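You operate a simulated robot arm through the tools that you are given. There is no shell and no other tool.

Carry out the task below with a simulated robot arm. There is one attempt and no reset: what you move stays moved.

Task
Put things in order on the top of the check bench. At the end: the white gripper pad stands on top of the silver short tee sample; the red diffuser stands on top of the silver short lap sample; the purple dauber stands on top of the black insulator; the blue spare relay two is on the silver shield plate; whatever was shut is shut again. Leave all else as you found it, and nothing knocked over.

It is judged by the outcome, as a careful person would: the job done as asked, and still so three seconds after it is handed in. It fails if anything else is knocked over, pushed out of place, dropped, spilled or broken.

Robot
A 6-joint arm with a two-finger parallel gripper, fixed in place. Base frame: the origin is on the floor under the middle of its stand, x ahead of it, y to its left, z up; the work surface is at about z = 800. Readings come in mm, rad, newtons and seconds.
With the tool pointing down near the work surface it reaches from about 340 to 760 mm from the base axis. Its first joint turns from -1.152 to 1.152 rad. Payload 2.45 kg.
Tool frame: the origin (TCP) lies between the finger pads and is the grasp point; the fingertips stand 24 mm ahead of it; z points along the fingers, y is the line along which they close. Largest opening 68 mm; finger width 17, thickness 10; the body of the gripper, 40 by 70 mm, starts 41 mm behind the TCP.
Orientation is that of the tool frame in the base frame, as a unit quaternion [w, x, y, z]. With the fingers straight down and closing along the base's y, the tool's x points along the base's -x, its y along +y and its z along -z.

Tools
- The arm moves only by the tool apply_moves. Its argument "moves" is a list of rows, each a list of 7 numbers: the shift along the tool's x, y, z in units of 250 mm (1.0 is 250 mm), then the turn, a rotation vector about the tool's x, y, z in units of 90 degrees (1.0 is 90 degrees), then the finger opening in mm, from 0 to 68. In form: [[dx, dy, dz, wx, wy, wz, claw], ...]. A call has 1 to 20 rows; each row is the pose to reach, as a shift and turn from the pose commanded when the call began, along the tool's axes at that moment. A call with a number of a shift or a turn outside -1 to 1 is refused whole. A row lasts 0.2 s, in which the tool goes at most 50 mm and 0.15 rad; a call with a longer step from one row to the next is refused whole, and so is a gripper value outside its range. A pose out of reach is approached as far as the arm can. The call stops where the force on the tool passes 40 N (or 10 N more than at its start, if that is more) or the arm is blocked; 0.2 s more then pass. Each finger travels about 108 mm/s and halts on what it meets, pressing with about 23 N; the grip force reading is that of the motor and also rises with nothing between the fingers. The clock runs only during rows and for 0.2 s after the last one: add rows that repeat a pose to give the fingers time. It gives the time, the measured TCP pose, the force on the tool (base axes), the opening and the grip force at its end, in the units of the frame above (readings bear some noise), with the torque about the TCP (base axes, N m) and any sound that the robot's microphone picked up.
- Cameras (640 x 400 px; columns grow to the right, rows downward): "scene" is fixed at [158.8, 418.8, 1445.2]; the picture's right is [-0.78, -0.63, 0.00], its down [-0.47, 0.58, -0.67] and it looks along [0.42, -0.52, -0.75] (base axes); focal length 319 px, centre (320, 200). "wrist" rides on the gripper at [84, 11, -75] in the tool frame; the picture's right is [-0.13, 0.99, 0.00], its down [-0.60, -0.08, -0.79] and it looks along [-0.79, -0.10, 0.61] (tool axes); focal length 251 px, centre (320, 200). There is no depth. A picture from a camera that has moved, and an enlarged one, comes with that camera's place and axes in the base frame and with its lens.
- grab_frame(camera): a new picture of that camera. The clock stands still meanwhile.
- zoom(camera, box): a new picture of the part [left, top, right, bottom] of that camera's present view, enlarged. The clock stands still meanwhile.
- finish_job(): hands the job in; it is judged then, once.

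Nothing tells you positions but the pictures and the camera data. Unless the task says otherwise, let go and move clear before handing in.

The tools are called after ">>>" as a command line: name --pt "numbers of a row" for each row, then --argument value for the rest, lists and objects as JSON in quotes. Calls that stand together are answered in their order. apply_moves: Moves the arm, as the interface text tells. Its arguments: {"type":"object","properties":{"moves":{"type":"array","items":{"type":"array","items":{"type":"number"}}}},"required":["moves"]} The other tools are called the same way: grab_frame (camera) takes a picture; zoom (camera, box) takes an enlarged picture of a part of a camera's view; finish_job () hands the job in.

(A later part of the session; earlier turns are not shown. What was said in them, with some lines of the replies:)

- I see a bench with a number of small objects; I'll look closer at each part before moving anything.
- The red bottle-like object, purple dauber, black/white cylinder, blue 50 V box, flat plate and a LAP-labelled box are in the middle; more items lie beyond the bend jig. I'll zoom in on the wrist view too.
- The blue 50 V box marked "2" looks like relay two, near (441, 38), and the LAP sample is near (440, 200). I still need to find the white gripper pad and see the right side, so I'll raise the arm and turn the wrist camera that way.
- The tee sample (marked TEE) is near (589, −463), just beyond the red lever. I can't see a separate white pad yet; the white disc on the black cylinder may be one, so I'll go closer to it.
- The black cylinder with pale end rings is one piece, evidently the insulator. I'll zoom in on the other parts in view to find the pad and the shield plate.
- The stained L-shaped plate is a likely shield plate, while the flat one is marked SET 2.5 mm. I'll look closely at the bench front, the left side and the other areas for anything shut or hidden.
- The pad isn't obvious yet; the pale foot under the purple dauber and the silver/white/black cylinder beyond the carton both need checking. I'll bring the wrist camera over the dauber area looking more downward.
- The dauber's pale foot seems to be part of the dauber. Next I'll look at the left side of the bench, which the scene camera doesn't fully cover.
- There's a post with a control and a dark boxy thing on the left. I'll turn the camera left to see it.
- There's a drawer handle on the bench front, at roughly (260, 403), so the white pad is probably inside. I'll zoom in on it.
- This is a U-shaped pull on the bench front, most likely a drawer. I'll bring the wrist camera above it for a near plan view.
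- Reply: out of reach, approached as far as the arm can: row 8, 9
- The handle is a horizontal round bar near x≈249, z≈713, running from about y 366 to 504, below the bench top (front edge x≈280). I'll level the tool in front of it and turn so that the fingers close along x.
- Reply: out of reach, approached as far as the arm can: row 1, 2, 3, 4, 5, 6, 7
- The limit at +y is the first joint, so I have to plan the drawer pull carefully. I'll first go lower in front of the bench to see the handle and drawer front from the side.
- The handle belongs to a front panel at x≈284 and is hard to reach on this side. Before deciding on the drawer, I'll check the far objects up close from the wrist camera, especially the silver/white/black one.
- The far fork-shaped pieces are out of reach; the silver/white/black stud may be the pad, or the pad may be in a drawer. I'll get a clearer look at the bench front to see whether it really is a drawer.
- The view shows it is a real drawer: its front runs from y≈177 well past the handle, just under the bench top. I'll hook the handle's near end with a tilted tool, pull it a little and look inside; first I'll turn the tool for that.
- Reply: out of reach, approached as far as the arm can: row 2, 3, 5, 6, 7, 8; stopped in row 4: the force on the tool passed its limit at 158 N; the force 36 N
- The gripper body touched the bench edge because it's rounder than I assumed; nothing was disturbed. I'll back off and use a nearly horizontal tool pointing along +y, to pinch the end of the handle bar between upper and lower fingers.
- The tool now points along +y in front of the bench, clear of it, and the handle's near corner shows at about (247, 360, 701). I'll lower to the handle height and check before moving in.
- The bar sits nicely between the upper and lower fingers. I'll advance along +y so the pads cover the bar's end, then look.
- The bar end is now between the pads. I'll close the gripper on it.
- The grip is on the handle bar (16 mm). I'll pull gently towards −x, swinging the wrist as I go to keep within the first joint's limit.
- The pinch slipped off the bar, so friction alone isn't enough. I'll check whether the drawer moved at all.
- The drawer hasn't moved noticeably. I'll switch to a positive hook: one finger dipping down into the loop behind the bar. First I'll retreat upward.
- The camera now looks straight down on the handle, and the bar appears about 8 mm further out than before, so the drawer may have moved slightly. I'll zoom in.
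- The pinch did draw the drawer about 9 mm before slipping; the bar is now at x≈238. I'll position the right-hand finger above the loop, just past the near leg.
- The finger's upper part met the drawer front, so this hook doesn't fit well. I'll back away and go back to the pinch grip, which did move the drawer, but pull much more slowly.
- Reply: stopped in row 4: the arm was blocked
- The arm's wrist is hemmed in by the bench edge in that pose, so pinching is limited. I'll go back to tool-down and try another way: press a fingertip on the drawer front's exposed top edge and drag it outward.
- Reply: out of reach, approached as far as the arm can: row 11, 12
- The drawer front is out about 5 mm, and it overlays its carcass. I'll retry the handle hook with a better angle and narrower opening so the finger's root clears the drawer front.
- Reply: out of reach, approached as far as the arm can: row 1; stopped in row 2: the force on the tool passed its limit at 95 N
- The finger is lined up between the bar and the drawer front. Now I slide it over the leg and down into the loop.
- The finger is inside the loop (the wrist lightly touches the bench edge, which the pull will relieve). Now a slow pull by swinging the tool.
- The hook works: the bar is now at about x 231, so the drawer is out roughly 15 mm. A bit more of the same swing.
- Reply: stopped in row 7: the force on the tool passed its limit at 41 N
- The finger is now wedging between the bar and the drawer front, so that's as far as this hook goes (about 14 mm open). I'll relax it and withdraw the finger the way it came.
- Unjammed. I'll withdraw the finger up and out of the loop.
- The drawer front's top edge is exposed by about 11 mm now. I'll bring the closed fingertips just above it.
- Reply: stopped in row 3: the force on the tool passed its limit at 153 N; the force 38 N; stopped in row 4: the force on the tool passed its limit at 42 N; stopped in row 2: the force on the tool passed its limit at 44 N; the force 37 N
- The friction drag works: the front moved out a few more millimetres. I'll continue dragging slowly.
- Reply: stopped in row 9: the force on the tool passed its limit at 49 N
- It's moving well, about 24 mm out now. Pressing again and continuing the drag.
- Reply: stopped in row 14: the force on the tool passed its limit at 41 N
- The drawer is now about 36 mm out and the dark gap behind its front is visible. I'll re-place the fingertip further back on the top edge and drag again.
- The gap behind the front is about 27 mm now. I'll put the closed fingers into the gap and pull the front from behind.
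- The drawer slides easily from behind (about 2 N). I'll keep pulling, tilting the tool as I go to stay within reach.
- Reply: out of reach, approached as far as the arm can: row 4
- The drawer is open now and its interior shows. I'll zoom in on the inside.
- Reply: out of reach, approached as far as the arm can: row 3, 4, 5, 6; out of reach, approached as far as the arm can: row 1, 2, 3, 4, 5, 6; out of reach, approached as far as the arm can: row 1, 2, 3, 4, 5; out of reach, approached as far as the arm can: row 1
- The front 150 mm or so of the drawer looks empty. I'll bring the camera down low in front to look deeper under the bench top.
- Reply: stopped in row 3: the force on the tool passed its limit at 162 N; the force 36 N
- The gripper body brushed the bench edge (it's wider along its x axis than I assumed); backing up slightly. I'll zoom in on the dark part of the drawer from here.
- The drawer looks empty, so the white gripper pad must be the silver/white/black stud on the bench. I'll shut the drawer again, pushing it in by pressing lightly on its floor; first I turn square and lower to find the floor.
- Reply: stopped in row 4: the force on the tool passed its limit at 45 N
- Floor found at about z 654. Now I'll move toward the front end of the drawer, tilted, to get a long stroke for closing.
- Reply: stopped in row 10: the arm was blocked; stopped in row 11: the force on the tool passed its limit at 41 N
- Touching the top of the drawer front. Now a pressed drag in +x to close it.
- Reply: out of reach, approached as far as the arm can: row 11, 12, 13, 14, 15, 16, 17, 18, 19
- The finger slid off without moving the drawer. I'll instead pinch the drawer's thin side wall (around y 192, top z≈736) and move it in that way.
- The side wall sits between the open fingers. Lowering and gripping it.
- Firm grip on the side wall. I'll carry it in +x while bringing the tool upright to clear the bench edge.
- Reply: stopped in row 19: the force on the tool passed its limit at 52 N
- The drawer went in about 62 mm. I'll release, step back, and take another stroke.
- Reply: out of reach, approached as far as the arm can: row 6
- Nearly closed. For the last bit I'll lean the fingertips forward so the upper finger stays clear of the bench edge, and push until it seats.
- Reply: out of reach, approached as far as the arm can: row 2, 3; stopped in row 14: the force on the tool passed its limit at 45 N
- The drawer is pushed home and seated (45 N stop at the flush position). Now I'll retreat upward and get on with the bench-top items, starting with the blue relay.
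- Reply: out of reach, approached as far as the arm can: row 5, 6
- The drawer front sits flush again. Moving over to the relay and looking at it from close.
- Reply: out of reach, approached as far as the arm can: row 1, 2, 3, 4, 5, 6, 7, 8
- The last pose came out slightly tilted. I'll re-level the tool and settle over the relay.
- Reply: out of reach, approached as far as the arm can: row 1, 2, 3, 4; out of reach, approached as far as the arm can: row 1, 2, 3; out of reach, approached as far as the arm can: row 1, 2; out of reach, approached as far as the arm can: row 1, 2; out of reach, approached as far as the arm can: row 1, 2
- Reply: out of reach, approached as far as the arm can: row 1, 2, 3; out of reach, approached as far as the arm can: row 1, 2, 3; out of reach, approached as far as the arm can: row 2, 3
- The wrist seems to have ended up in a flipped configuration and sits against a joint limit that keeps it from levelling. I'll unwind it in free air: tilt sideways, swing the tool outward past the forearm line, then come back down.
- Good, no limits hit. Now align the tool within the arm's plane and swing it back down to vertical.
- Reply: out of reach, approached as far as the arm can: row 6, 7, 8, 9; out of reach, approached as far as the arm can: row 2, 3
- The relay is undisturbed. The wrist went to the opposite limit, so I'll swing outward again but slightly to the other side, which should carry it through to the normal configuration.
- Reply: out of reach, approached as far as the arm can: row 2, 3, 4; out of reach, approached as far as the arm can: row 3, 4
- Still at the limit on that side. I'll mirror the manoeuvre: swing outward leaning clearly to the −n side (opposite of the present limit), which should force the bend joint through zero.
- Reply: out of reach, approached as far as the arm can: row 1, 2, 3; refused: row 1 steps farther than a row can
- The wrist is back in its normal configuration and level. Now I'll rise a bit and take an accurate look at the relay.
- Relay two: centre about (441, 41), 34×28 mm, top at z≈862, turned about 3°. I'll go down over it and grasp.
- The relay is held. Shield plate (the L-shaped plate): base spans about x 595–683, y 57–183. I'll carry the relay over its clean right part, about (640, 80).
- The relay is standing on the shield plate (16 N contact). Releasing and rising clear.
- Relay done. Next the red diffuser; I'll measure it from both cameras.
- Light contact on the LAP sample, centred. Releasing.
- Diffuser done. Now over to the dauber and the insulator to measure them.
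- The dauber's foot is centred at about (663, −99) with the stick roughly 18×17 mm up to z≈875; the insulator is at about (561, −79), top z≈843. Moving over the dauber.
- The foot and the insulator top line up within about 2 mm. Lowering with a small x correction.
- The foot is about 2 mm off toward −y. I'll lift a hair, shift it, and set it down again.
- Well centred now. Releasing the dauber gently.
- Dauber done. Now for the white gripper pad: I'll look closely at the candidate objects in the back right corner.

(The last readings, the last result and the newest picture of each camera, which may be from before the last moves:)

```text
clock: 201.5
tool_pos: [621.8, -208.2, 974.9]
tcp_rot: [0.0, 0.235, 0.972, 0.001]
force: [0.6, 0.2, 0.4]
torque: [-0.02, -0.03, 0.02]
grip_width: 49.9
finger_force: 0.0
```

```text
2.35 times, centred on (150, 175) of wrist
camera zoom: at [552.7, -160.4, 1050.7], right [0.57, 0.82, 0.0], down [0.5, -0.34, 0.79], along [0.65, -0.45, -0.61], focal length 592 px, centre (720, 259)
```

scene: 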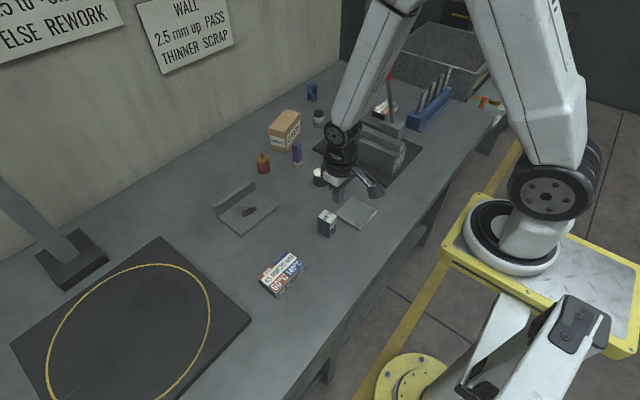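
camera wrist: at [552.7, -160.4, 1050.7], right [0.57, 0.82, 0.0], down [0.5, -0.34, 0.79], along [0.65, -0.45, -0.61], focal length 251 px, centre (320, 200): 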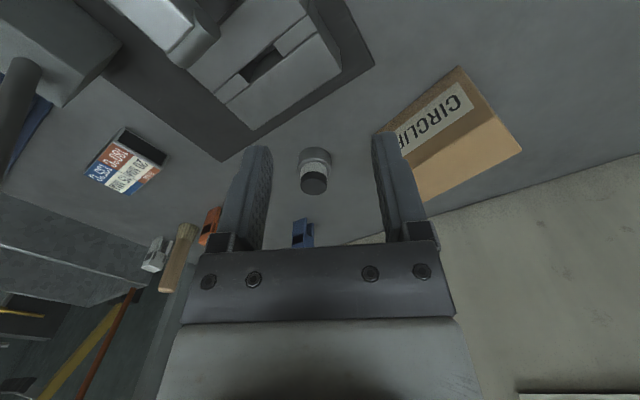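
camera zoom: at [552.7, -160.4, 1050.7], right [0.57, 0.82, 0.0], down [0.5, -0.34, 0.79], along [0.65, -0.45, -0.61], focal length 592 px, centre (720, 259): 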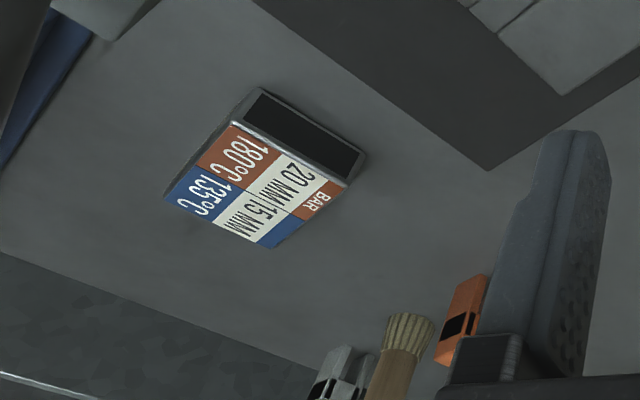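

The TEE sample is at about x 575–632, y −552…−465, also near the edge of reach, just like this stud, so the stud at about (743, −301) is the white gripper pad. I'll square up the tool and approach it tilted about 28° outward.

>>> apply_moves --pt "0 0 -0.02 0 0 -0.08 55" --pt "0 0 -0.04 0 0 -0.16 60" --pt "0 0 -0.06 0 0 -0.24 62" --pt "0 0 -0.08 0 0 -0.302 62" --pt "0 0 -0.08 0 0 -0.302 62"

>>> apply_moves --pt "-0.08 -0.06 0.0 0 -0.06 0 62" --pt "-0.16 -0.12 0.02 0 -0.12 0 62" --pt "-0.24 -0.19 0.04 0 -0.18 0 62" --pt "-0.32 -0.26 0.06 0 -0.24 0 62" --pt "-0.4 -0.32 0.08 0 -0.29 0 62" --pt "-0.45 -0.37 0.1 0 -0.311 0 62" --pt "-0.45 -0.37 0.1 0 -0.311 0 62"

>>> grab_frame --camera "wrist"

>>> grab_frame --camera "scene"

```text
clock: 202.7
tool_pos: [620.8, -208.9, 993.4]
tcp_rot: [0.0, -0.002, 1.0, 0.0]
force: [0.7, -0.1, 0.2]
torque: [0.02, 0.01, 0.0]
grip_width: 61.7
finger_force: 0.1
```

```text
clock: 204.3
tool_pos: [734.7, -300.7, 968.5]
tcp_rot: [0.241, -0.001, 0.97, 0.0]
force: [-0.6, -0.5, -0.1]
torque: [0.01, -0.01, 0.01]
grip_width: 62.2
finger_force: 0.2
```

```text
taken
camera wrist: at [626.3, -289.1, 996.8], right [0.11, 0.99, 0.06], down [0.16, -0.08, 0.98], along [0.98, -0.1, -0.17], focal length 251 px, centre (320, 200)
```

wrist: 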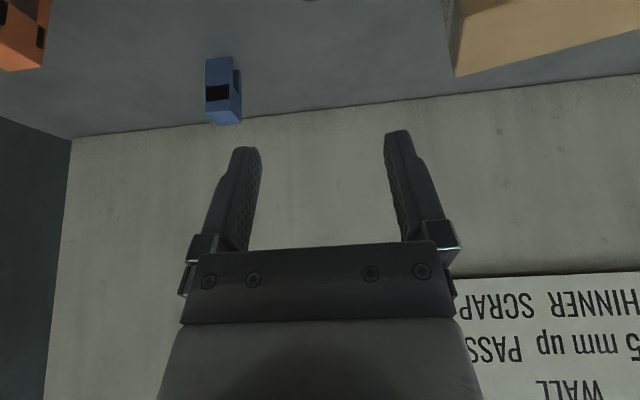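

```text
taken
```

scene: 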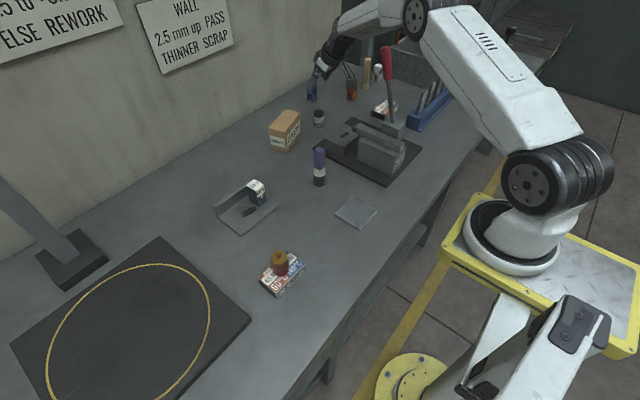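

>>> apply_moves --pt "0.03 0 0.08 0 0 0 62" --pt "0.075 0 0.16 0 0 0 62" --pt "0.118 0 0.247 0 0 0 62" --pt "0.118 0 0.247 0 0 0 62"

>>> zoom --camera "scene" --box '[295, 80, 345, 130]'

>>> grab_frame --camera "wrist"

```text
clock: 205.3
tool_pos: [737.3, -301.5, 901.9]
tcp_rot: [0.241, -0.002, 0.97, 0.001]
force: [0.5, 0.0, 0.1]
torque: [-0.01, 0.02, 0.0]
grip_width: 62.1
finger_force: 0.0
```

```text
8.00 times, centred on (320, 105) of scene
camera zoom: at [158.8, 418.8, 1445.2], right [-0.78, -0.63, 0.0], down [-0.47, 0.58, -0.67], along [0.42, -0.52, -0.75], focal length 2550 px, centre (320, 960)
```

zoom: 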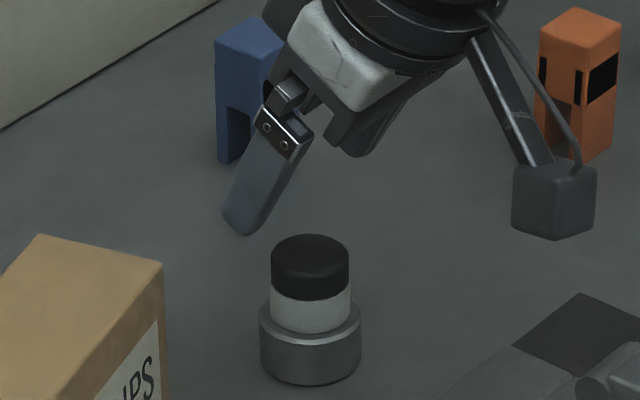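

```text
taken
camera wrist: at [629.4, -290.7, 928.2], right [0.11, 0.99, 0.06], down [0.16, -0.08, 0.98], along [0.98, -0.1, -0.17], focal length 251 px, centre (320, 200)
```

wrist: 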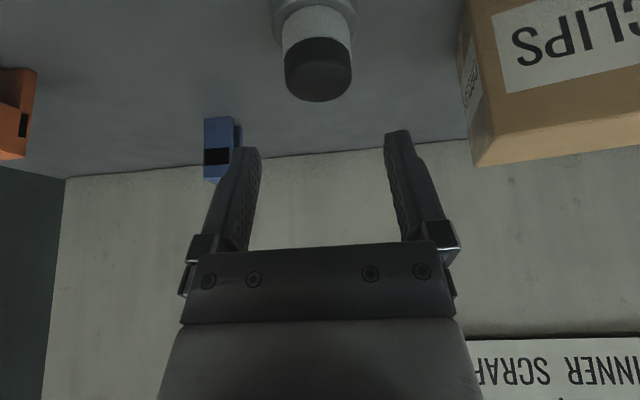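

The stud is well centred between the fingers: axis about (742, −299), its wider silver base ends at z≈825. Lowering so the tips stay just above the base, then gripping.

>>> apply_moves --pt "0.03 0.003 0.055 0 0 0 62" --pt "0.06 0.006 0.11 0 0 0 62" --pt "0.085 0.006 0.155 0 0 0 62" --pt "0.095 0.006 0.1714 0 0 0 62" --pt "0.095 0.006 0.1714 0 0 0 62"

>>> zoom --camera "scene" --box '[295, 80, 345, 130]'

>>> grab_frame --camera "wrist"

```text
clock: 206.5
tool_pos: [738.0, -299.2, 852.1]
tcp_rot: [0.243, -0.002, 0.97, 0.0]
force: [0.5, -0.6, 0.4]
torque: [0.02, -0.02, -0.03]
grip_width: 61.8
finger_force: 0.0
```

```text
8.00 times, centred on (320, 105) of scene
camera zoom: at [158.8, 418.8, 1445.2], right [-0.78, -0.63, 0.0], down [-0.47, 0.58, -0.67], along [0.42, -0.52, -0.75], focal length 2550 px, centre (320, 960)
```

zoom: 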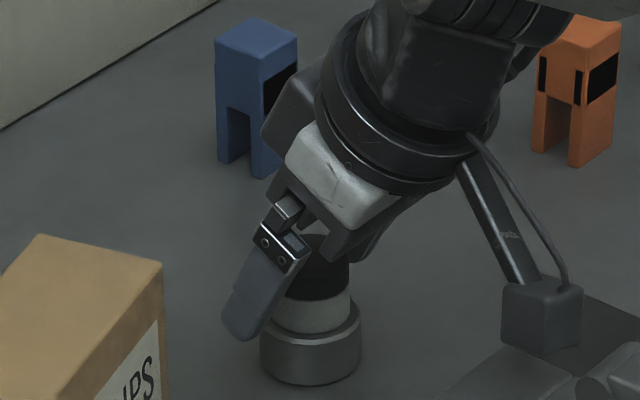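

```text
taken
camera wrist: at [629.3, -288.3, 879.4], right [0.11, 0.99, 0.06], down [0.16, -0.08, 0.98], along [0.98, -0.1, -0.17], focal length 251 px, centre (320, 200)
```

wrist: 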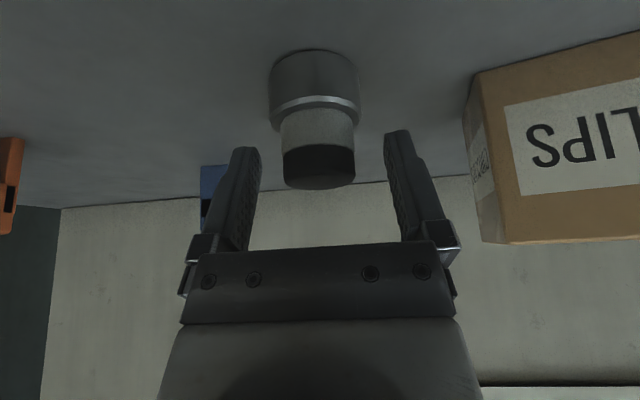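

>>> apply_moves --pt "0.0028 -0.012 0.0053 0 0 0 62" --pt "0.0028 -0.012 0.0053 0 0 0 50" --pt "0.0028 -0.012 0.0053 0 0 0 38" --pt "0.0028 -0.012 0.0053 0 0 0 28" --pt "0.0028 -0.012 0.0053 0 0 0 20" --pt "0.0028 -0.012 0.0053 0 0 0 20"

>>> grab_frame --camera "wrist"

>>> zoom --camera "scene" --box '[295, 80, 345, 130]'

```text
clock: 207.9
tool_pos: [737.2, -302.5, 851.4]
tcp_rot: [0.242, -0.001, 0.97, 0.0]
force: [1.1, -0.1, 0.3]
torque: [-0.05, 0.0, -0.01]
grip_width: 32.1
finger_force: 23.1
```

```text
taken
camera wrist: at [628.7, -291.3, 878.0], right [0.11, 0.99, 0.06], down [0.16, -0.08, 0.98], along [0.98, -0.1, -0.17], focal length 251 px, centre (320, 200)
```

wrist: 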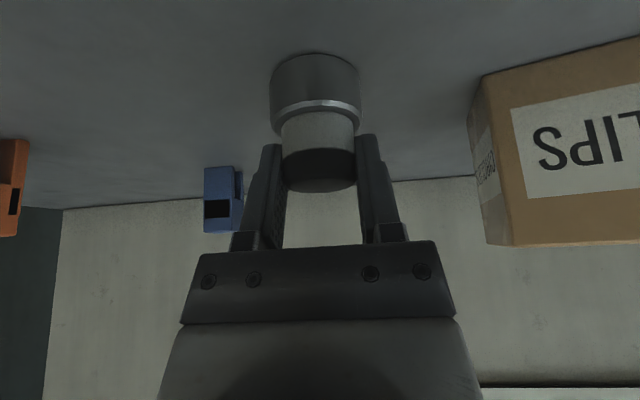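

```text
8.00 times, centred on (320, 105) of scene
camera zoom: at [158.8, 418.8, 1445.2], right [-0.78, -0.63, 0.0], down [-0.47, 0.58, -0.67], along [0.42, -0.52, -0.75], focal length 2550 px, centre (320, 960)
```

zoom: 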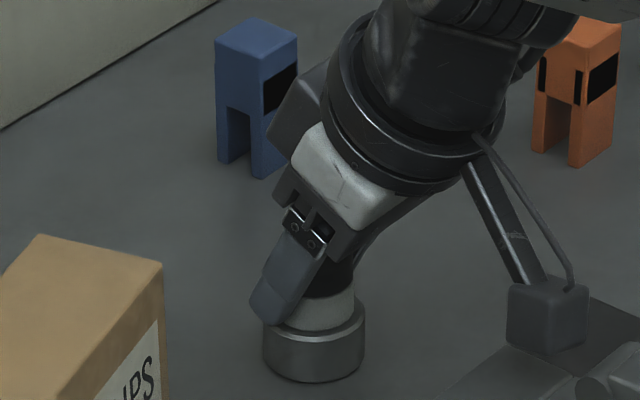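

Gripped at 32 mm. Lifting a little first to check the hold.

>>> apply_moves --pt "-0.006 0 -0.012 0 0 0 20" --pt "-0.0187 0 -0.0354 0 0 0 20" --pt "-0.0374 0 -0.0707 0 0 0 20" --pt "-0.0374 0 -0.0707 0 0 0 20"

>>> zoom --camera "scene" --box '[295, 80, 345, 130]'

>>> grab_frame --camera "wrist"

```text
clock: 208.9
tool_pos: [735.9, -301.9, 871.4]
tcp_rot: [0.241, -0.002, 0.97, 0.001]
force: [-0.2, -0.6, -0.8]
torque: [-0.02, 0.03, -0.03]
grip_width: 32.3
finger_force: 23.7
```

```text
8.00 times, centred on (320, 105) of scene
camera zoom: at [158.8, 418.8, 1445.2], right [-0.78, -0.63, 0.0], down [-0.47, 0.58, -0.67], along [0.42, -0.52, -0.75], focal length 2550 px, centre (320, 960)
```

zoom: 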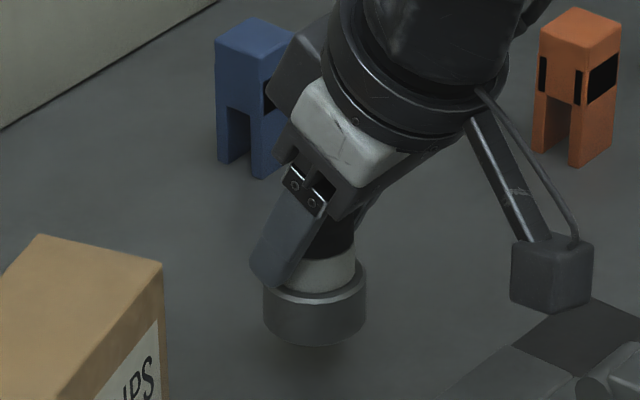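

```text
taken
camera wrist: at [627.6, -290.1, 897.5], right [0.11, 0.99, 0.06], down [0.16, -0.08, 0.98], along [0.98, -0.1, -0.17], focal length 251 px, centre (320, 200)
```

wrist: 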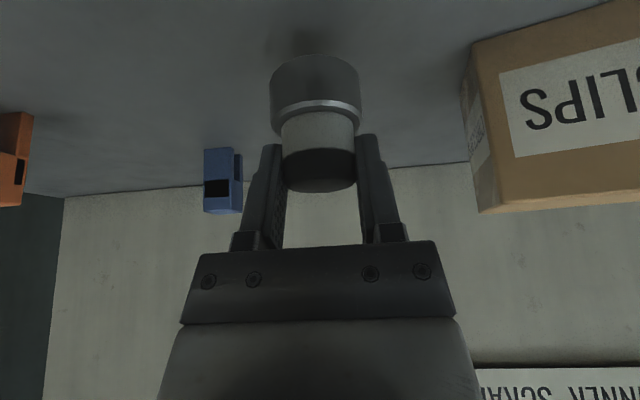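

The pad comes up whole and upright. Now straight up, high enough to pass over the red-handled lever.

>>> apply_moves --pt "-0.06 0 -0.113 0 0 0 20" --pt "-0.13 0 -0.246 0 0 0 20" --pt "-0.2 0 -0.378 0 0 0 20" --pt "-0.2995 0 -0.5658 0 0 0 20" --pt "-0.2995 0 -0.5658 0 0 0 20"

>>> apply_moves --pt "-0.06 0 -0.113 0 0 0 20" --pt "-0.13 0 -0.246 0 0 0 20" --pt "-0.2 0 -0.378 0 0 0 20" --pt "-0.29 0 -0.548 0 0 0 20" --pt "-0.29 0 -0.548 0 0 0 20"

>>> grab_frame --camera "scene"

```text
refused: row 4 steps farther than a row can; nothing moved
```

```text
clock: 210.1
tool_pos: [739.4, -302.6, 1026.1]
tcp_rot: [0.241, -0.002, 0.971, -0.001]
force: [1.1, 0.6, -0.8]
torque: [-0.06, 0.0, 0.03]
grip_width: 32.1
finger_force: 23.2
```

```text
taken
```

scene: 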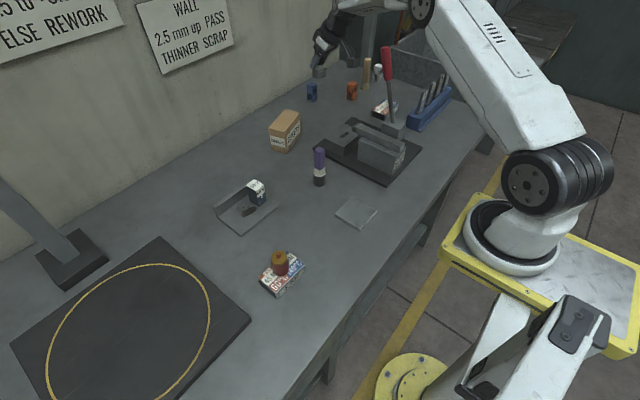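

>>> apply_moves --pt "-0.0749 0 -0.1415 0 0 0 20" --pt "-0.1498 0 -0.2829 0 0 0 20" --pt "-0.2246 0 -0.4244 0 0 0 20" --pt "-0.2995 0 -0.5658 0 0 0 20" --pt "-0.2995 0 -0.5658 0 0 0 20"

>>> grab_frame --camera "wrist"

```text
clock: 211.3
tool_pos: [737.4, -301.7, 1185.3]
tcp_rot: [0.241, -0.001, 0.971, 0.0]
force: [0.2, 0.7, -0.5]
torque: [0.0, 0.0, 0.0]
grip_width: 32.0
finger_force: 22.8
```

```text
taken
camera wrist: at [629.1, -291.9, 1213.3], right [0.11, 0.99, 0.06], down [0.16, -0.08, 0.98], along [0.98, -0.1, -0.17], focal length 251 px, centre (320, 200)
```

wrist: 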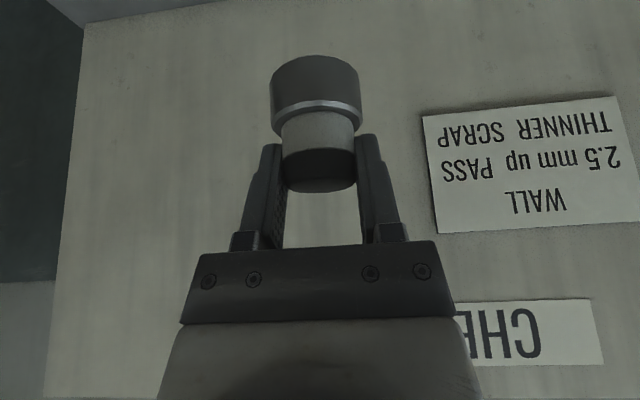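

>>> apply_moves --pt "0.0825 -0.1275 -0.0437 0 0 0 20" --pt "0.165 -0.255 -0.0873 0 0 0 20" --pt "0.2475 -0.3825 -0.131 0 0 0 20" --pt "0.33 -0.51 -0.1747 0 0 0 20" --pt "0.4125 -0.6375 -0.2183 0 0 0 20" --pt "0.495 -0.765 -0.262 0 0 0 20" --pt "0.495 -0.765 -0.262 0 0 0 20"

>>> grab_frame --camera "scene"

>>> grab_frame --camera "wrist"

```text
clock: 212.9
tool_pos: [593.7, -493.1, 1184.1]
tcp_rot: [0.242, -0.001, 0.97, 0.0]
force: [0.7, 0.6, -0.9]
torque: [-0.01, 0.01, -0.05]
grip_width: 32.3
finger_force: 23.0
```

```text
taken
```

scene: 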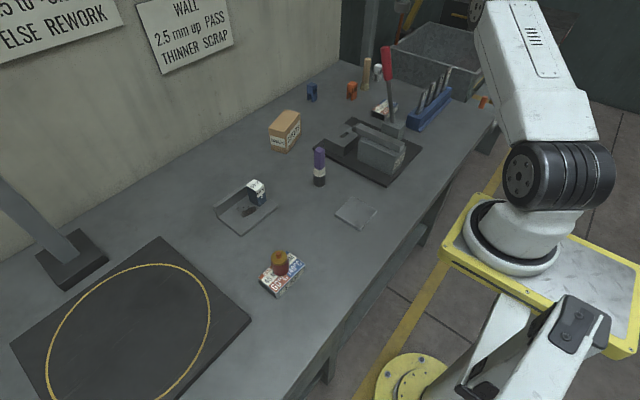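

```text
taken
camera wrist: at [485.9, -482.1, 1212.4], right [0.11, 0.99, 0.06], down [0.16, -0.08, 0.98], along [0.98, -0.1, -0.17], focal length 251 px, centre (320, 200)
```

wrist: 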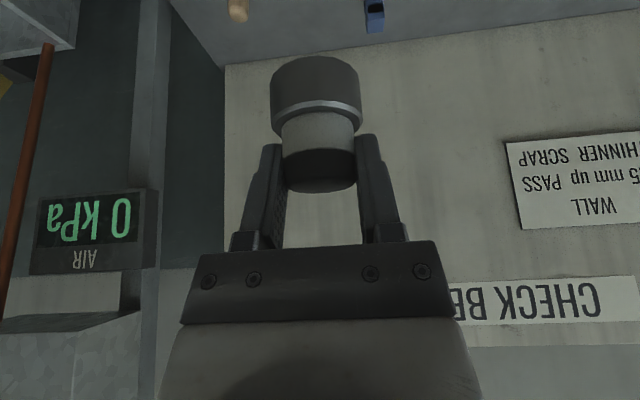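

>>> zoom --camera "scene" --box '[360, 80, 420, 130]'

>>> zoom --camera "scene" --box '[360, 30, 460, 140]'

```text
8.00 times, centred on (390, 105) of scene
camera zoom: at [158.8, 418.7, 1445.2], right [-0.78, -0.63, 0.0], down [-0.47, 0.58, -0.67], along [0.42, -0.52, -0.75], focal length 2550 px, centre (-240, 960)
```

zoom: 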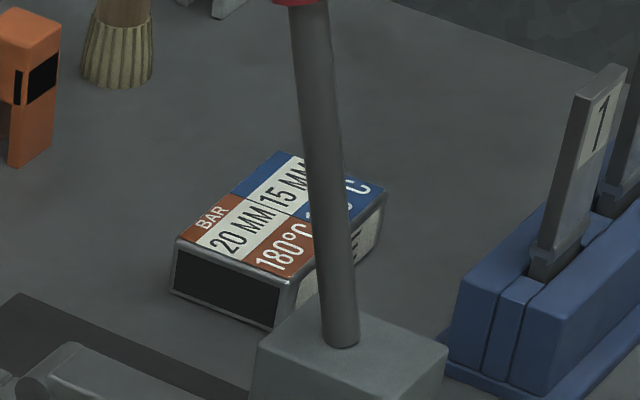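

```text
3.64 times, centred on (410, 85) of scene
camera zoom: at [158.8, 418.7, 1445.2], right [-0.78, -0.63, 0.0], down [-0.47, 0.58, -0.67], along [0.42, -0.52, -0.75], focal length 1159 px, centre (-7, 618)
```

zoom: 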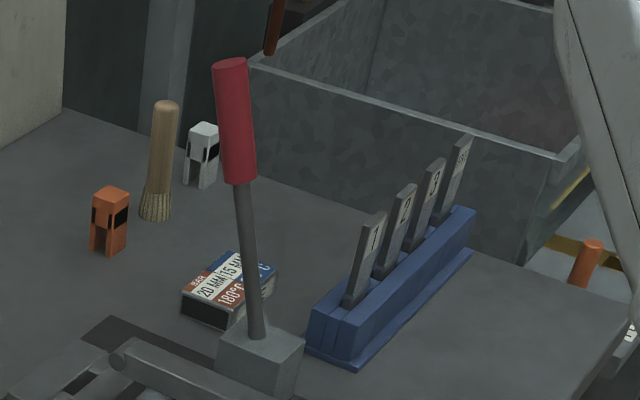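

Positioned above the TEE sample, clear of the lever. Descending in steps.

>>> apply_moves --pt "0.055 -0.002 0.14 0 0 0 20" --pt "0.125 -0.003 0.273 0 0 0 20" --pt "0.196 -0.004 0.405 0 0 0 20" --pt "0.266 -0.004 0.538 0 0 0 20" --pt "0.266 -0.004 0.538 0 0 0 20"

>>> grab_frame --camera "scene"

>>> grab_frame --camera "wrist"

```text
clock: 214.1
tool_pos: [601.4, -494.9, 1036.3]
tcp_rot: [0.242, -0.001, 0.97, 0.0]
force: [-0.2, 0.0, -0.2]
torque: [0.0, 0.03, 0.02]
grip_width: 32.3
finger_force: 23.0
```

```text
taken
```

scene: 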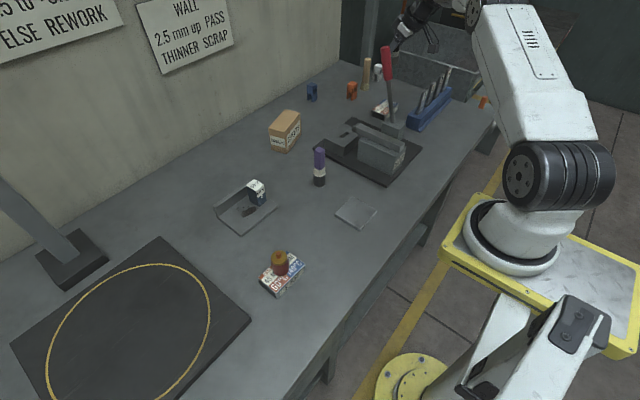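

```text
taken
camera wrist: at [491.9, -484.3, 1063.9], right [0.11, 0.99, 0.06], down [0.16, -0.08, 0.98], along [0.98, -0.1, -0.17], focal length 251 px, centre (320, 200)
```

wrist: 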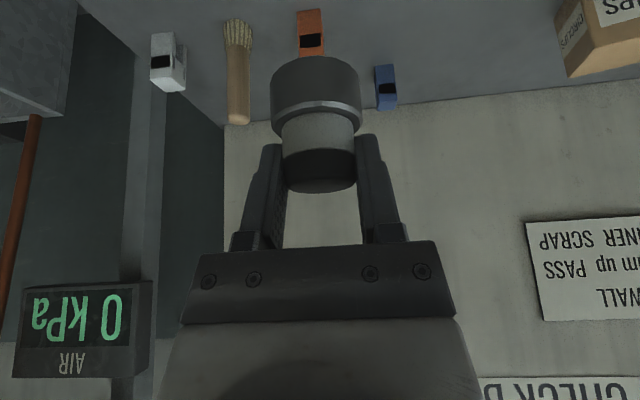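

>>> apply_moves --pt "0.061 0 0.1148 0 0 0 20" --pt "0.122 0 0.2296 0 0 0 20" --pt "0.183 0 0.3444 0 0 0 20" --pt "0.2439 0 0.4592 0 0 0 20" --pt "0.2439 0 0.4592 0 0 0 20"

>>> zoom --camera "scene" --box '[360, 30, 440, 130]'

>>> grab_frame --camera "wrist"

```text
clock: 215.3
tool_pos: [602.0, -496.0, 903.3]
tcp_rot: [0.242, -0.003, 0.97, 0.0]
force: [0.9, 0.5, -0.5]
torque: [-0.01, -0.01, 0.04]
grip_width: 32.4
finger_force: 23.0
```

```text
4.00 times, centred on (400, 80) of scene
camera zoom: at [158.8, 418.8, 1445.2], right [-0.78, -0.63, 0.0], down [-0.47, 0.58, -0.67], along [0.42, -0.52, -0.75], focal length 1275 px, centre (0, 680)
```

zoom: 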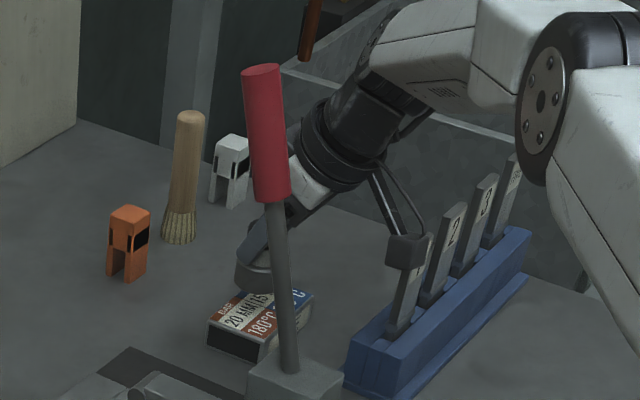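

```text
taken
camera wrist: at [492.6, -484.4, 930.0], right [0.11, 0.99, 0.06], down [0.16, -0.08, 0.98], along [0.98, -0.1, -0.17], focal length 251 px, centre (320, 200)
```

wrist: 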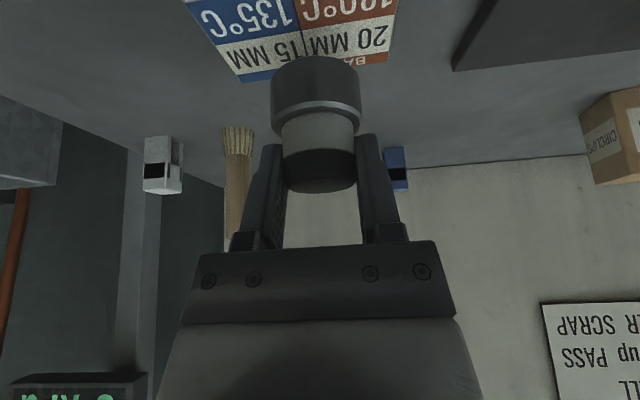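

>>> zoom --camera "wrist" --box '[160, 0, 440, 180]'

>>> zoom --camera "scene" --box '[370, 70, 420, 130]'

```text
2.22 times, centred on (300, 90) of wrist
camera zoom: at [492.6, -484.4, 930.0], right [0.11, 0.99, 0.06], down [0.16, -0.08, 0.98], along [0.98, -0.1, -0.17], focal length 559 px, centre (364, 444)
```

zoom: 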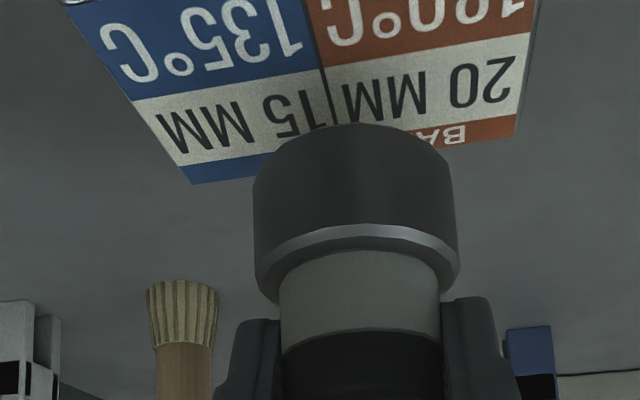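

```text
6.67 times, centred on (395, 100) of scene
camera zoom: at [158.8, 418.8, 1445.2], right [-0.78, -0.63, 0.0], down [-0.47, 0.58, -0.67], along [0.42, -0.52, -0.75], focal length 2125 px, centre (-180, 867)
```

zoom: 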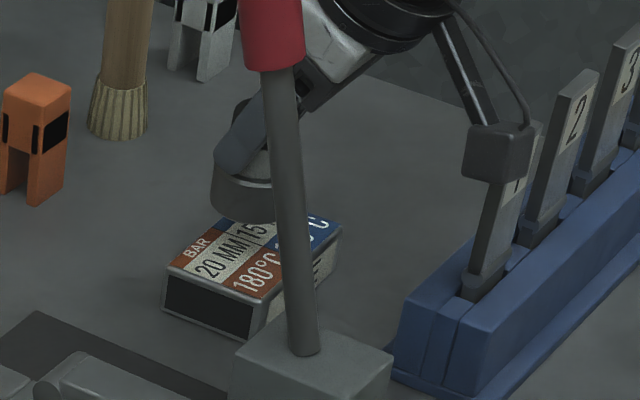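

The pad lines up with the TEE top (centre about x 604, y −500). Lowering the last stretch slowly.

>>> apply_moves --pt "0.02 0 0.03 0 0 0 20" --pt "0.037 0 0.056 0 0 0 20" --pt "0.052 0 0.081 0 0 0 20" --pt "0.0539 0 0.0845 0 0 0 20" --pt "0.0558 0 0.088 0 0 0 20" --pt "0.0558 0 0.088 0 0 0 20"

>>> zoom --camera "scene" --box '[370, 70, 420, 130]'

>>> grab_frame --camera "wrist"

```text
clock: 216.7
tool_pos: [599.0, -494.2, 879.5]
tcp_rot: [0.242, -0.002, 0.97, 0.001]
force: [-0.1, 0.1, -0.7]
torque: [-0.02, 0.01, -0.06]
grip_width: 32.2
finger_force: 22.6
```

```text
6.67 times, centred on (395, 100) of scene
camera zoom: at [158.8, 418.8, 1445.2], right [-0.78, -0.63, 0.0], down [-0.47, 0.58, -0.67], along [0.42, -0.52, -0.75], focal length 2125 px, centre (-180, 867)
```

zoom: 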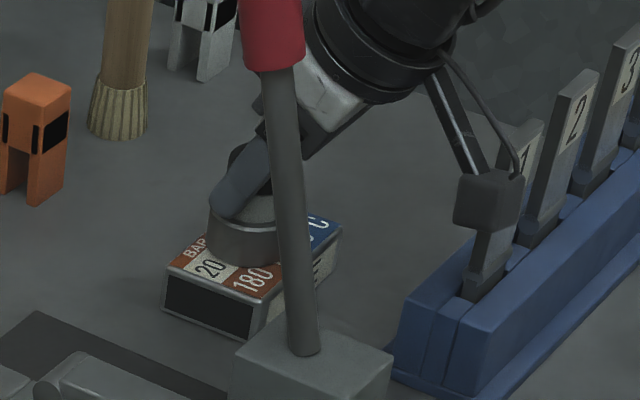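

```text
taken
camera wrist: at [490.6, -483.2, 906.3], right [0.11, 0.99, 0.06], down [0.16, -0.08, 0.98], along [0.98, -0.1, -0.17], focal length 251 px, centre (320, 200)
```

wrist: 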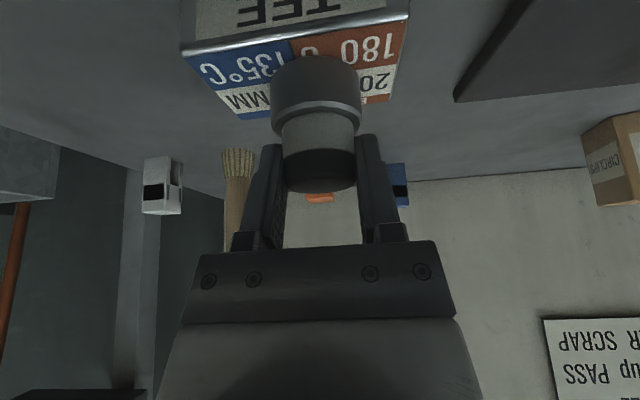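

>>> apply_moves --pt "0.0019 0 0.0035 0 0 0 20" --pt "0.0038 0 0.0071 0 0 0 20" --pt "0.0056 0 0.0106 0 0 0 20" --pt "0.0066 0 0.0124 0 0 0 20" --pt "0.0066 0 0.0124 0 0 0 20"

```text
clock: 217.9
tool_pos: [600.8, -494.3, 877.3]
tcp_rot: [0.244, -0.002, 0.97, -0.002]
force: [2.7, -1.9, 14.1]
torque: [0.02, -0.08, 0.0]
grip_width: 32.0
finger_force: 22.9
```

>>> zoom --camera "wrist" --box '[160, 0, 440, 200]'

>>> zoom --camera "scene" --box '[375, 85, 405, 115]'

```text
2.00 times, centred on (300, 100) of wrist
camera zoom: at [491.4, -484.1, 904.7], right [0.11, 0.99, 0.06], down [0.16, -0.07, 0.98], along [0.98, -0.1, -0.17], focal length 503 px, centre (360, 400)
```

zoom: 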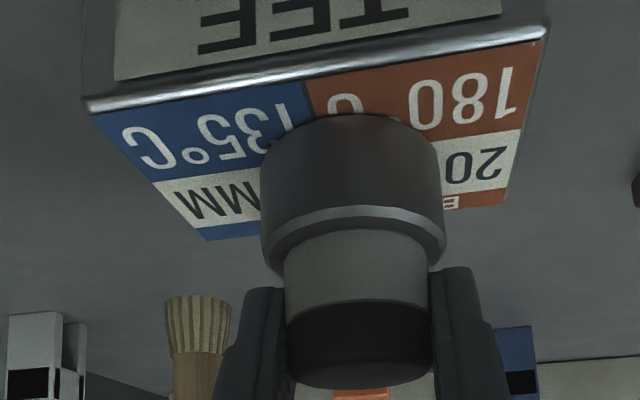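

```text
13.33 times, centred on (390, 100) of scene
camera zoom: at [158.6, 419.0, 1445.2], right [-0.78, -0.63, 0.0], down [-0.47, 0.58, -0.67], along [0.42, -0.52, -0.74], focal length 4250 px, centre (-613, 1533)
```

zoom: 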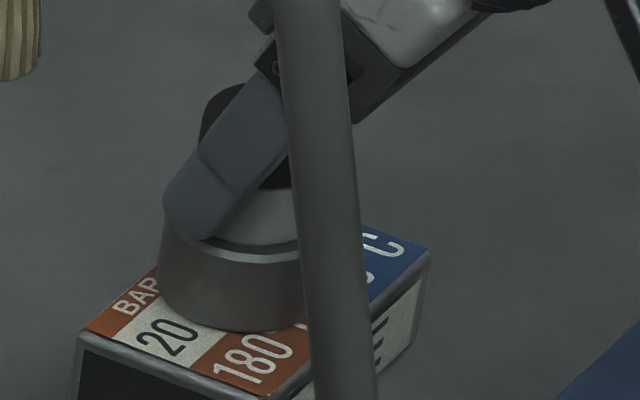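

It stands on the TEE top but a bit toward the far edge. I'll lift slightly, shift 5 mm back, and set it down again.

>>> apply_moves --pt "-0.0056 0 -0.0106 0 0 0 20" --pt "0.0121 0 -0.02 0 0 0 20" --pt "0.0121 0 -0.02 0 0 0 20" --pt "0.0149 0 -0.0147 0 0 0 20" --pt "0.0164 0 -0.0118 0 0 0 20" --pt "0.0173 0 -0.0101 0 0 0 20" --pt "0.0177 0 -0.0094 0 0 0 20"

>>> zoom --camera "wrist" --box '[160, 0, 440, 200]'

```text
clock: 219.5
tool_pos: [595.1, -493.7, 875.9]
tcp_rot: [0.241, -0.002, 0.971, 0.0]
force: [-1.7, 5.5, 17.1]
torque: [0.21, 0.01, -0.01]
grip_width: 32.2
finger_force: 23.2
```

```text
2.00 times, centred on (300, 100) of wrist
camera zoom: at [486.2, -483.5, 903.8], right [0.11, 0.99, 0.06], down [0.16, -0.08, 0.98], along [0.98, -0.1, -0.17], focal length 503 px, centre (360, 400)
```

zoom: 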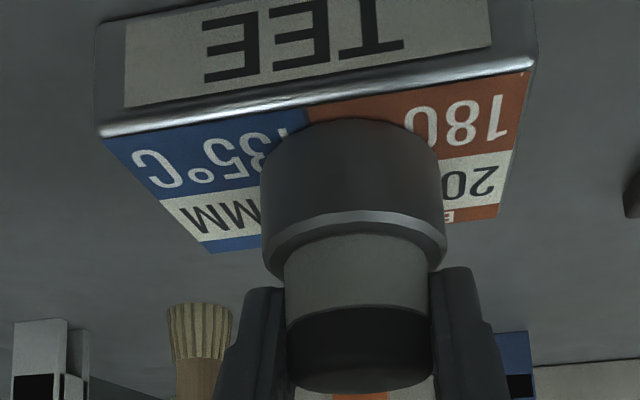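

Centred now with light contact. Releasing and withdrawing straight up.

>>> apply_moves --pt "-0.0008 0 -0.0014 0 0 0 34" --pt "-0.0008 0 -0.0014 0 0 0 38" --pt "-0.0008 0 -0.0014 0 0 0 46" --pt "-0.0008 0 -0.0014 0 0 0 54" --pt "-0.0008 0 -0.0014 0 0 0 56"

>>> zoom --camera "wrist" --box '[160, 0, 440, 200]'

>>> zoom --camera "scene" --box '[365, 70, 415, 120]'

```text
clock: 220.7
tool_pos: [594.3, -493.3, 874.9]
tcp_rot: [0.242, -0.001, 0.97, 0.0]
force: [-0.2, 0.1, 0.1]
torque: [0.0, -0.05, -0.04]
grip_width: 56.1
finger_force: 0.0
```

```text
2.00 times, centred on (300, 100) of wrist
camera zoom: at [485.6, -482.7, 902.6], right [0.11, 0.99, 0.06], down [0.16, -0.08, 0.98], along [0.98, -0.1, -0.17], focal length 503 px, centre (360, 400)
```

zoom: 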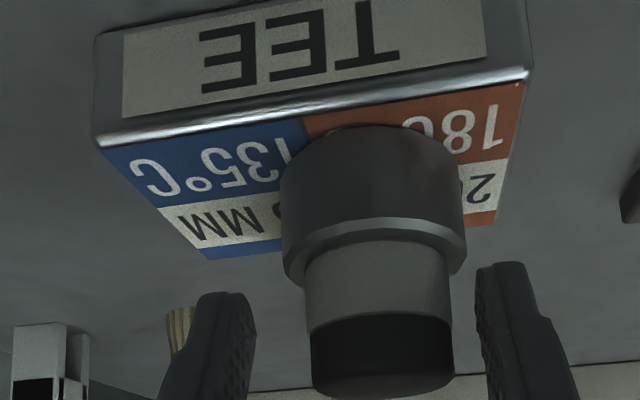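

```text
8.00 times, centred on (390, 95) of scene
camera zoom: at [158.8, 418.8, 1445.2], right [-0.78, -0.63, 0.0], down [-0.47, 0.58, -0.67], along [0.42, -0.52, -0.75], focal length 2550 px, centre (-240, 1040)
```

zoom: 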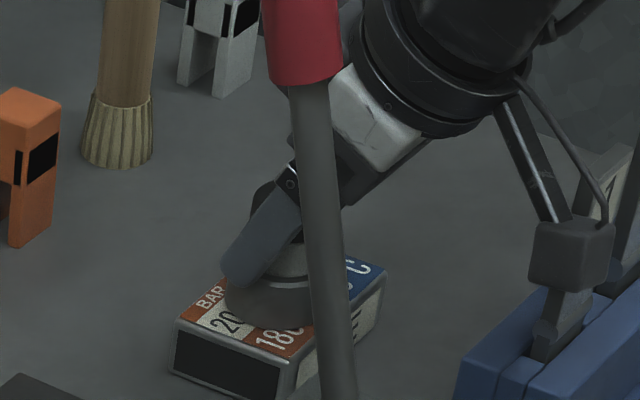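

The pad stands upright on the TEE sample. Withdrawing upward.

>>> apply_moves --pt "-0.0281 0 -0.053 0 0 0 60" --pt "-0.0656 0 -0.1236 0 0 0 62" --pt "-0.131 0 -0.247 0 0 0 62" --pt "-0.197 0 -0.371 0 0 0 62" --pt "-0.263 0 -0.494 0 0 0 62"

>>> zoom --camera "scene" --box '[355, 60, 435, 130]'

>>> grab_frame --camera "wrist"

```text
clock: 221.9
tool_pos: [594.2, -494.2, 1017.8]
tcp_rot: [0.242, -0.002, 0.97, 0.0]
force: [-0.3, 0.1, -0.2]
torque: [0.02, 0.0, -0.01]
grip_width: 62.4
finger_force: 0.0
```

```text
5.71 times, centred on (395, 95) of scene
camera zoom: at [158.8, 418.8, 1445.2], right [-0.78, -0.63, 0.0], down [-0.47, 0.58, -0.67], along [0.42, -0.52, -0.75], focal length 1821 px, centre (-109, 800)
```

zoom: 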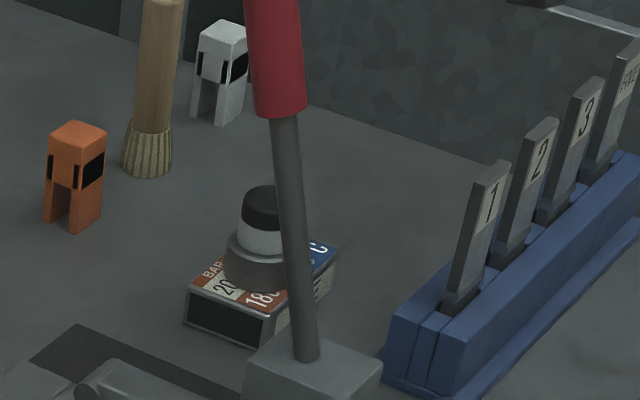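

```text
taken
camera wrist: at [485.5, -483.6, 1044.8], right [0.11, 0.99, 0.06], down [0.16, -0.08, 0.98], along [0.98, -0.1, -0.17], focal length 251 px, centre (320, 200)
```

wrist: 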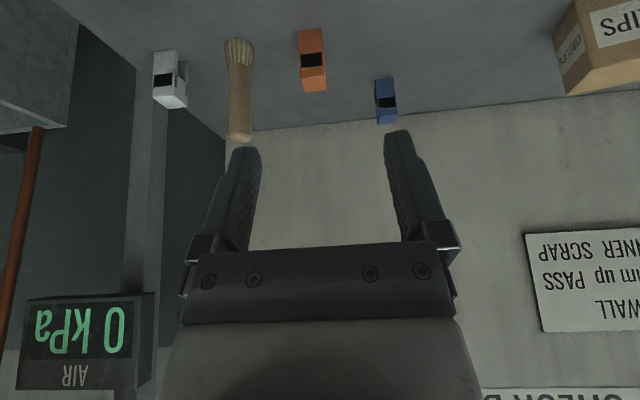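

All four placements look right. I'll go up over the lever and take a last look around, including behind the carton for any other white pad.

>>> apply_moves --pt "-0.07 0 -0.135 0 0 0 62" --pt "-0.14 0 -0.27 0 0 0 62" --pt "-0.21 0 -0.4 0 0 0 62" --pt "-0.29 0 -0.55 0 0 0 62" --pt "-0.29 0 -0.6 0 0 0 62"

>>> apply_moves --pt "0 0.14 0 0 0.05 0 62" --pt "0 0.3 0 0 0.1 0 62" --pt "0 0.46 0 0 0.16 0 62" --pt "0 0.62 0 0 0.22 0 62" --pt "0 0.78 0 0 0.28 0 62" --pt "0 0.94 0 0 0.311 0 62" --pt "0 1.0 0 0 0.311 0 62"

>>> grab_frame --camera "wrist"

>>> grab_frame --camera "scene"

```text
clock: 223.1
tool_pos: [589.4, -493.5, 1181.6]
tcp_rot: [0.241, -0.001, 0.97, 0.0]
force: [0.6, 0.8, -0.4]
torque: [0.0, -0.01, 0.01]
grip_width: 61.8
finger_force: 0.1
```

```text
clock: 224.7
tool_pos: [587.5, -243.9, 1183.0]
tcp_rot: [0.0, -0.001, 1.0, -0.001]
force: [-0.4, 0.2, -0.1]
torque: [-0.03, 0.01, -0.01]
grip_width: 62.1
finger_force: 0.0
```

```text
taken
camera wrist: at [503.8, -231.8, 1258.6], right [0.13, 0.99, 0.0], down [0.61, -0.08, 0.79], along [0.79, -0.1, -0.61], focal length 251 px, centre (320, 200)
```

wrist: 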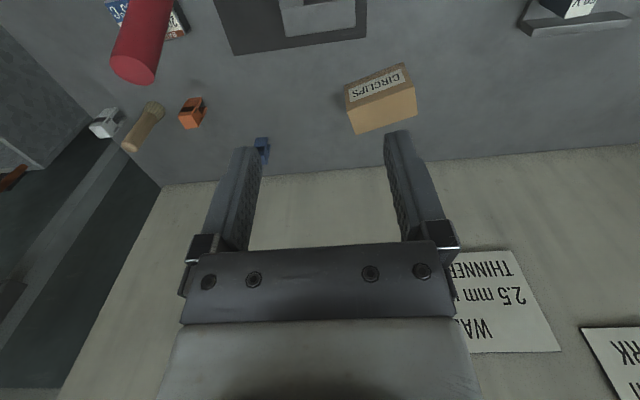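

```text
taken
```

scene: 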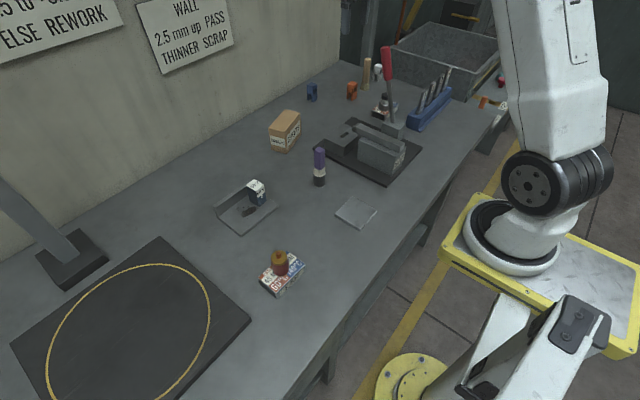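

>>> zoom --camera "scene" --box '[200, 130, 360, 310]'

>>> zoom --camera "scene" --box '[340, 40, 470, 180]'

>>> zoom --camera "scene" --box '[300, 130, 340, 200]'

```text
2.22 times, centred on (280, 220) of scene
camera zoom: at [158.8, 418.8, 1445.2], right [-0.78, -0.63, 0.0], down [-0.47, 0.58, -0.67], along [0.42, -0.52, -0.75], focal length 708 px, centre (409, 156)
```

zoom: 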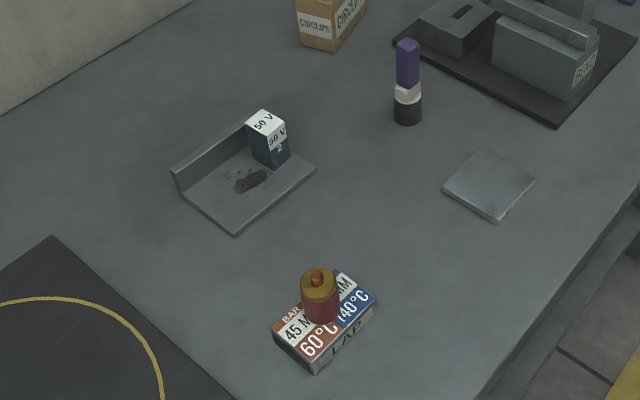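

```text
2.86 times, centred on (405, 110) of scene
camera zoom: at [158.8, 418.8, 1445.2], right [-0.78, -0.63, 0.0], down [-0.47, 0.58, -0.67], along [0.42, -0.52, -0.75], focal length 911 px, centre (77, 457)
```

zoom: 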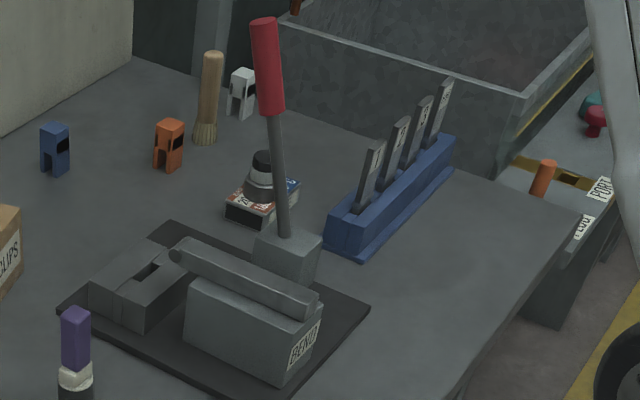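

```text
5.71 times, centred on (320, 165) of scene
camera zoom: at [158.8, 418.8, 1445.2], right [-0.78, -0.63, 0.0], down [-0.47, 0.58, -0.67], along [0.42, -0.52, -0.75], focal length 1821 px, centre (320, 400)
```

zoom: 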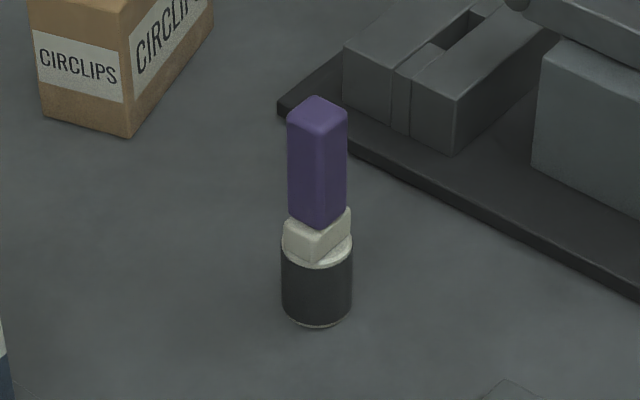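

Everything is in place: the pad on the TEE sample, the diffuser on the LAP sample, the dauber on the insulator, relay two on the shield plate, and the drawer flush shut. The arm is clear, so I'm handing in.

>>> finish_job

```text
The job is handed in.
```

I finished and handed in the job. All four placements stood upright in the last pictures, and the drawer I opened is shut again. Two of the object names were my best guess, noted below.

| Item | Where it is now |
|---|---|
| White gripper pad | Standing on the tee sample |
| Red diffuser | Standing on the lap sample |
| Purple dauber | Standing on the black insulator |
| Blue spare relay two | Standing on the shield plate, beside the stain |

- **White gripper pad:** nothing was labelled as the pad. I took it to be the small silver, white and black stud at the back right. The only other white object there was a two-legged piece out of the arm's reach.
- **Shield plate:** I took this to be the L-shaped plate with the stain. The other flat plate is marked "SET 2.5 mm", and I left it alone.
- **Drawer:** I opened the front drawer because I thought the pad might be inside. All of it that I could see was empty. I pushed it back until it stopped, and its front looked flush with the bench edge.
- **Bumps:** the gripper touched the bench front edge several times while I worked on the drawer, with force peaks of up to about 160 N. I saw no damage, and nothing else on the bench moved in the pictures.
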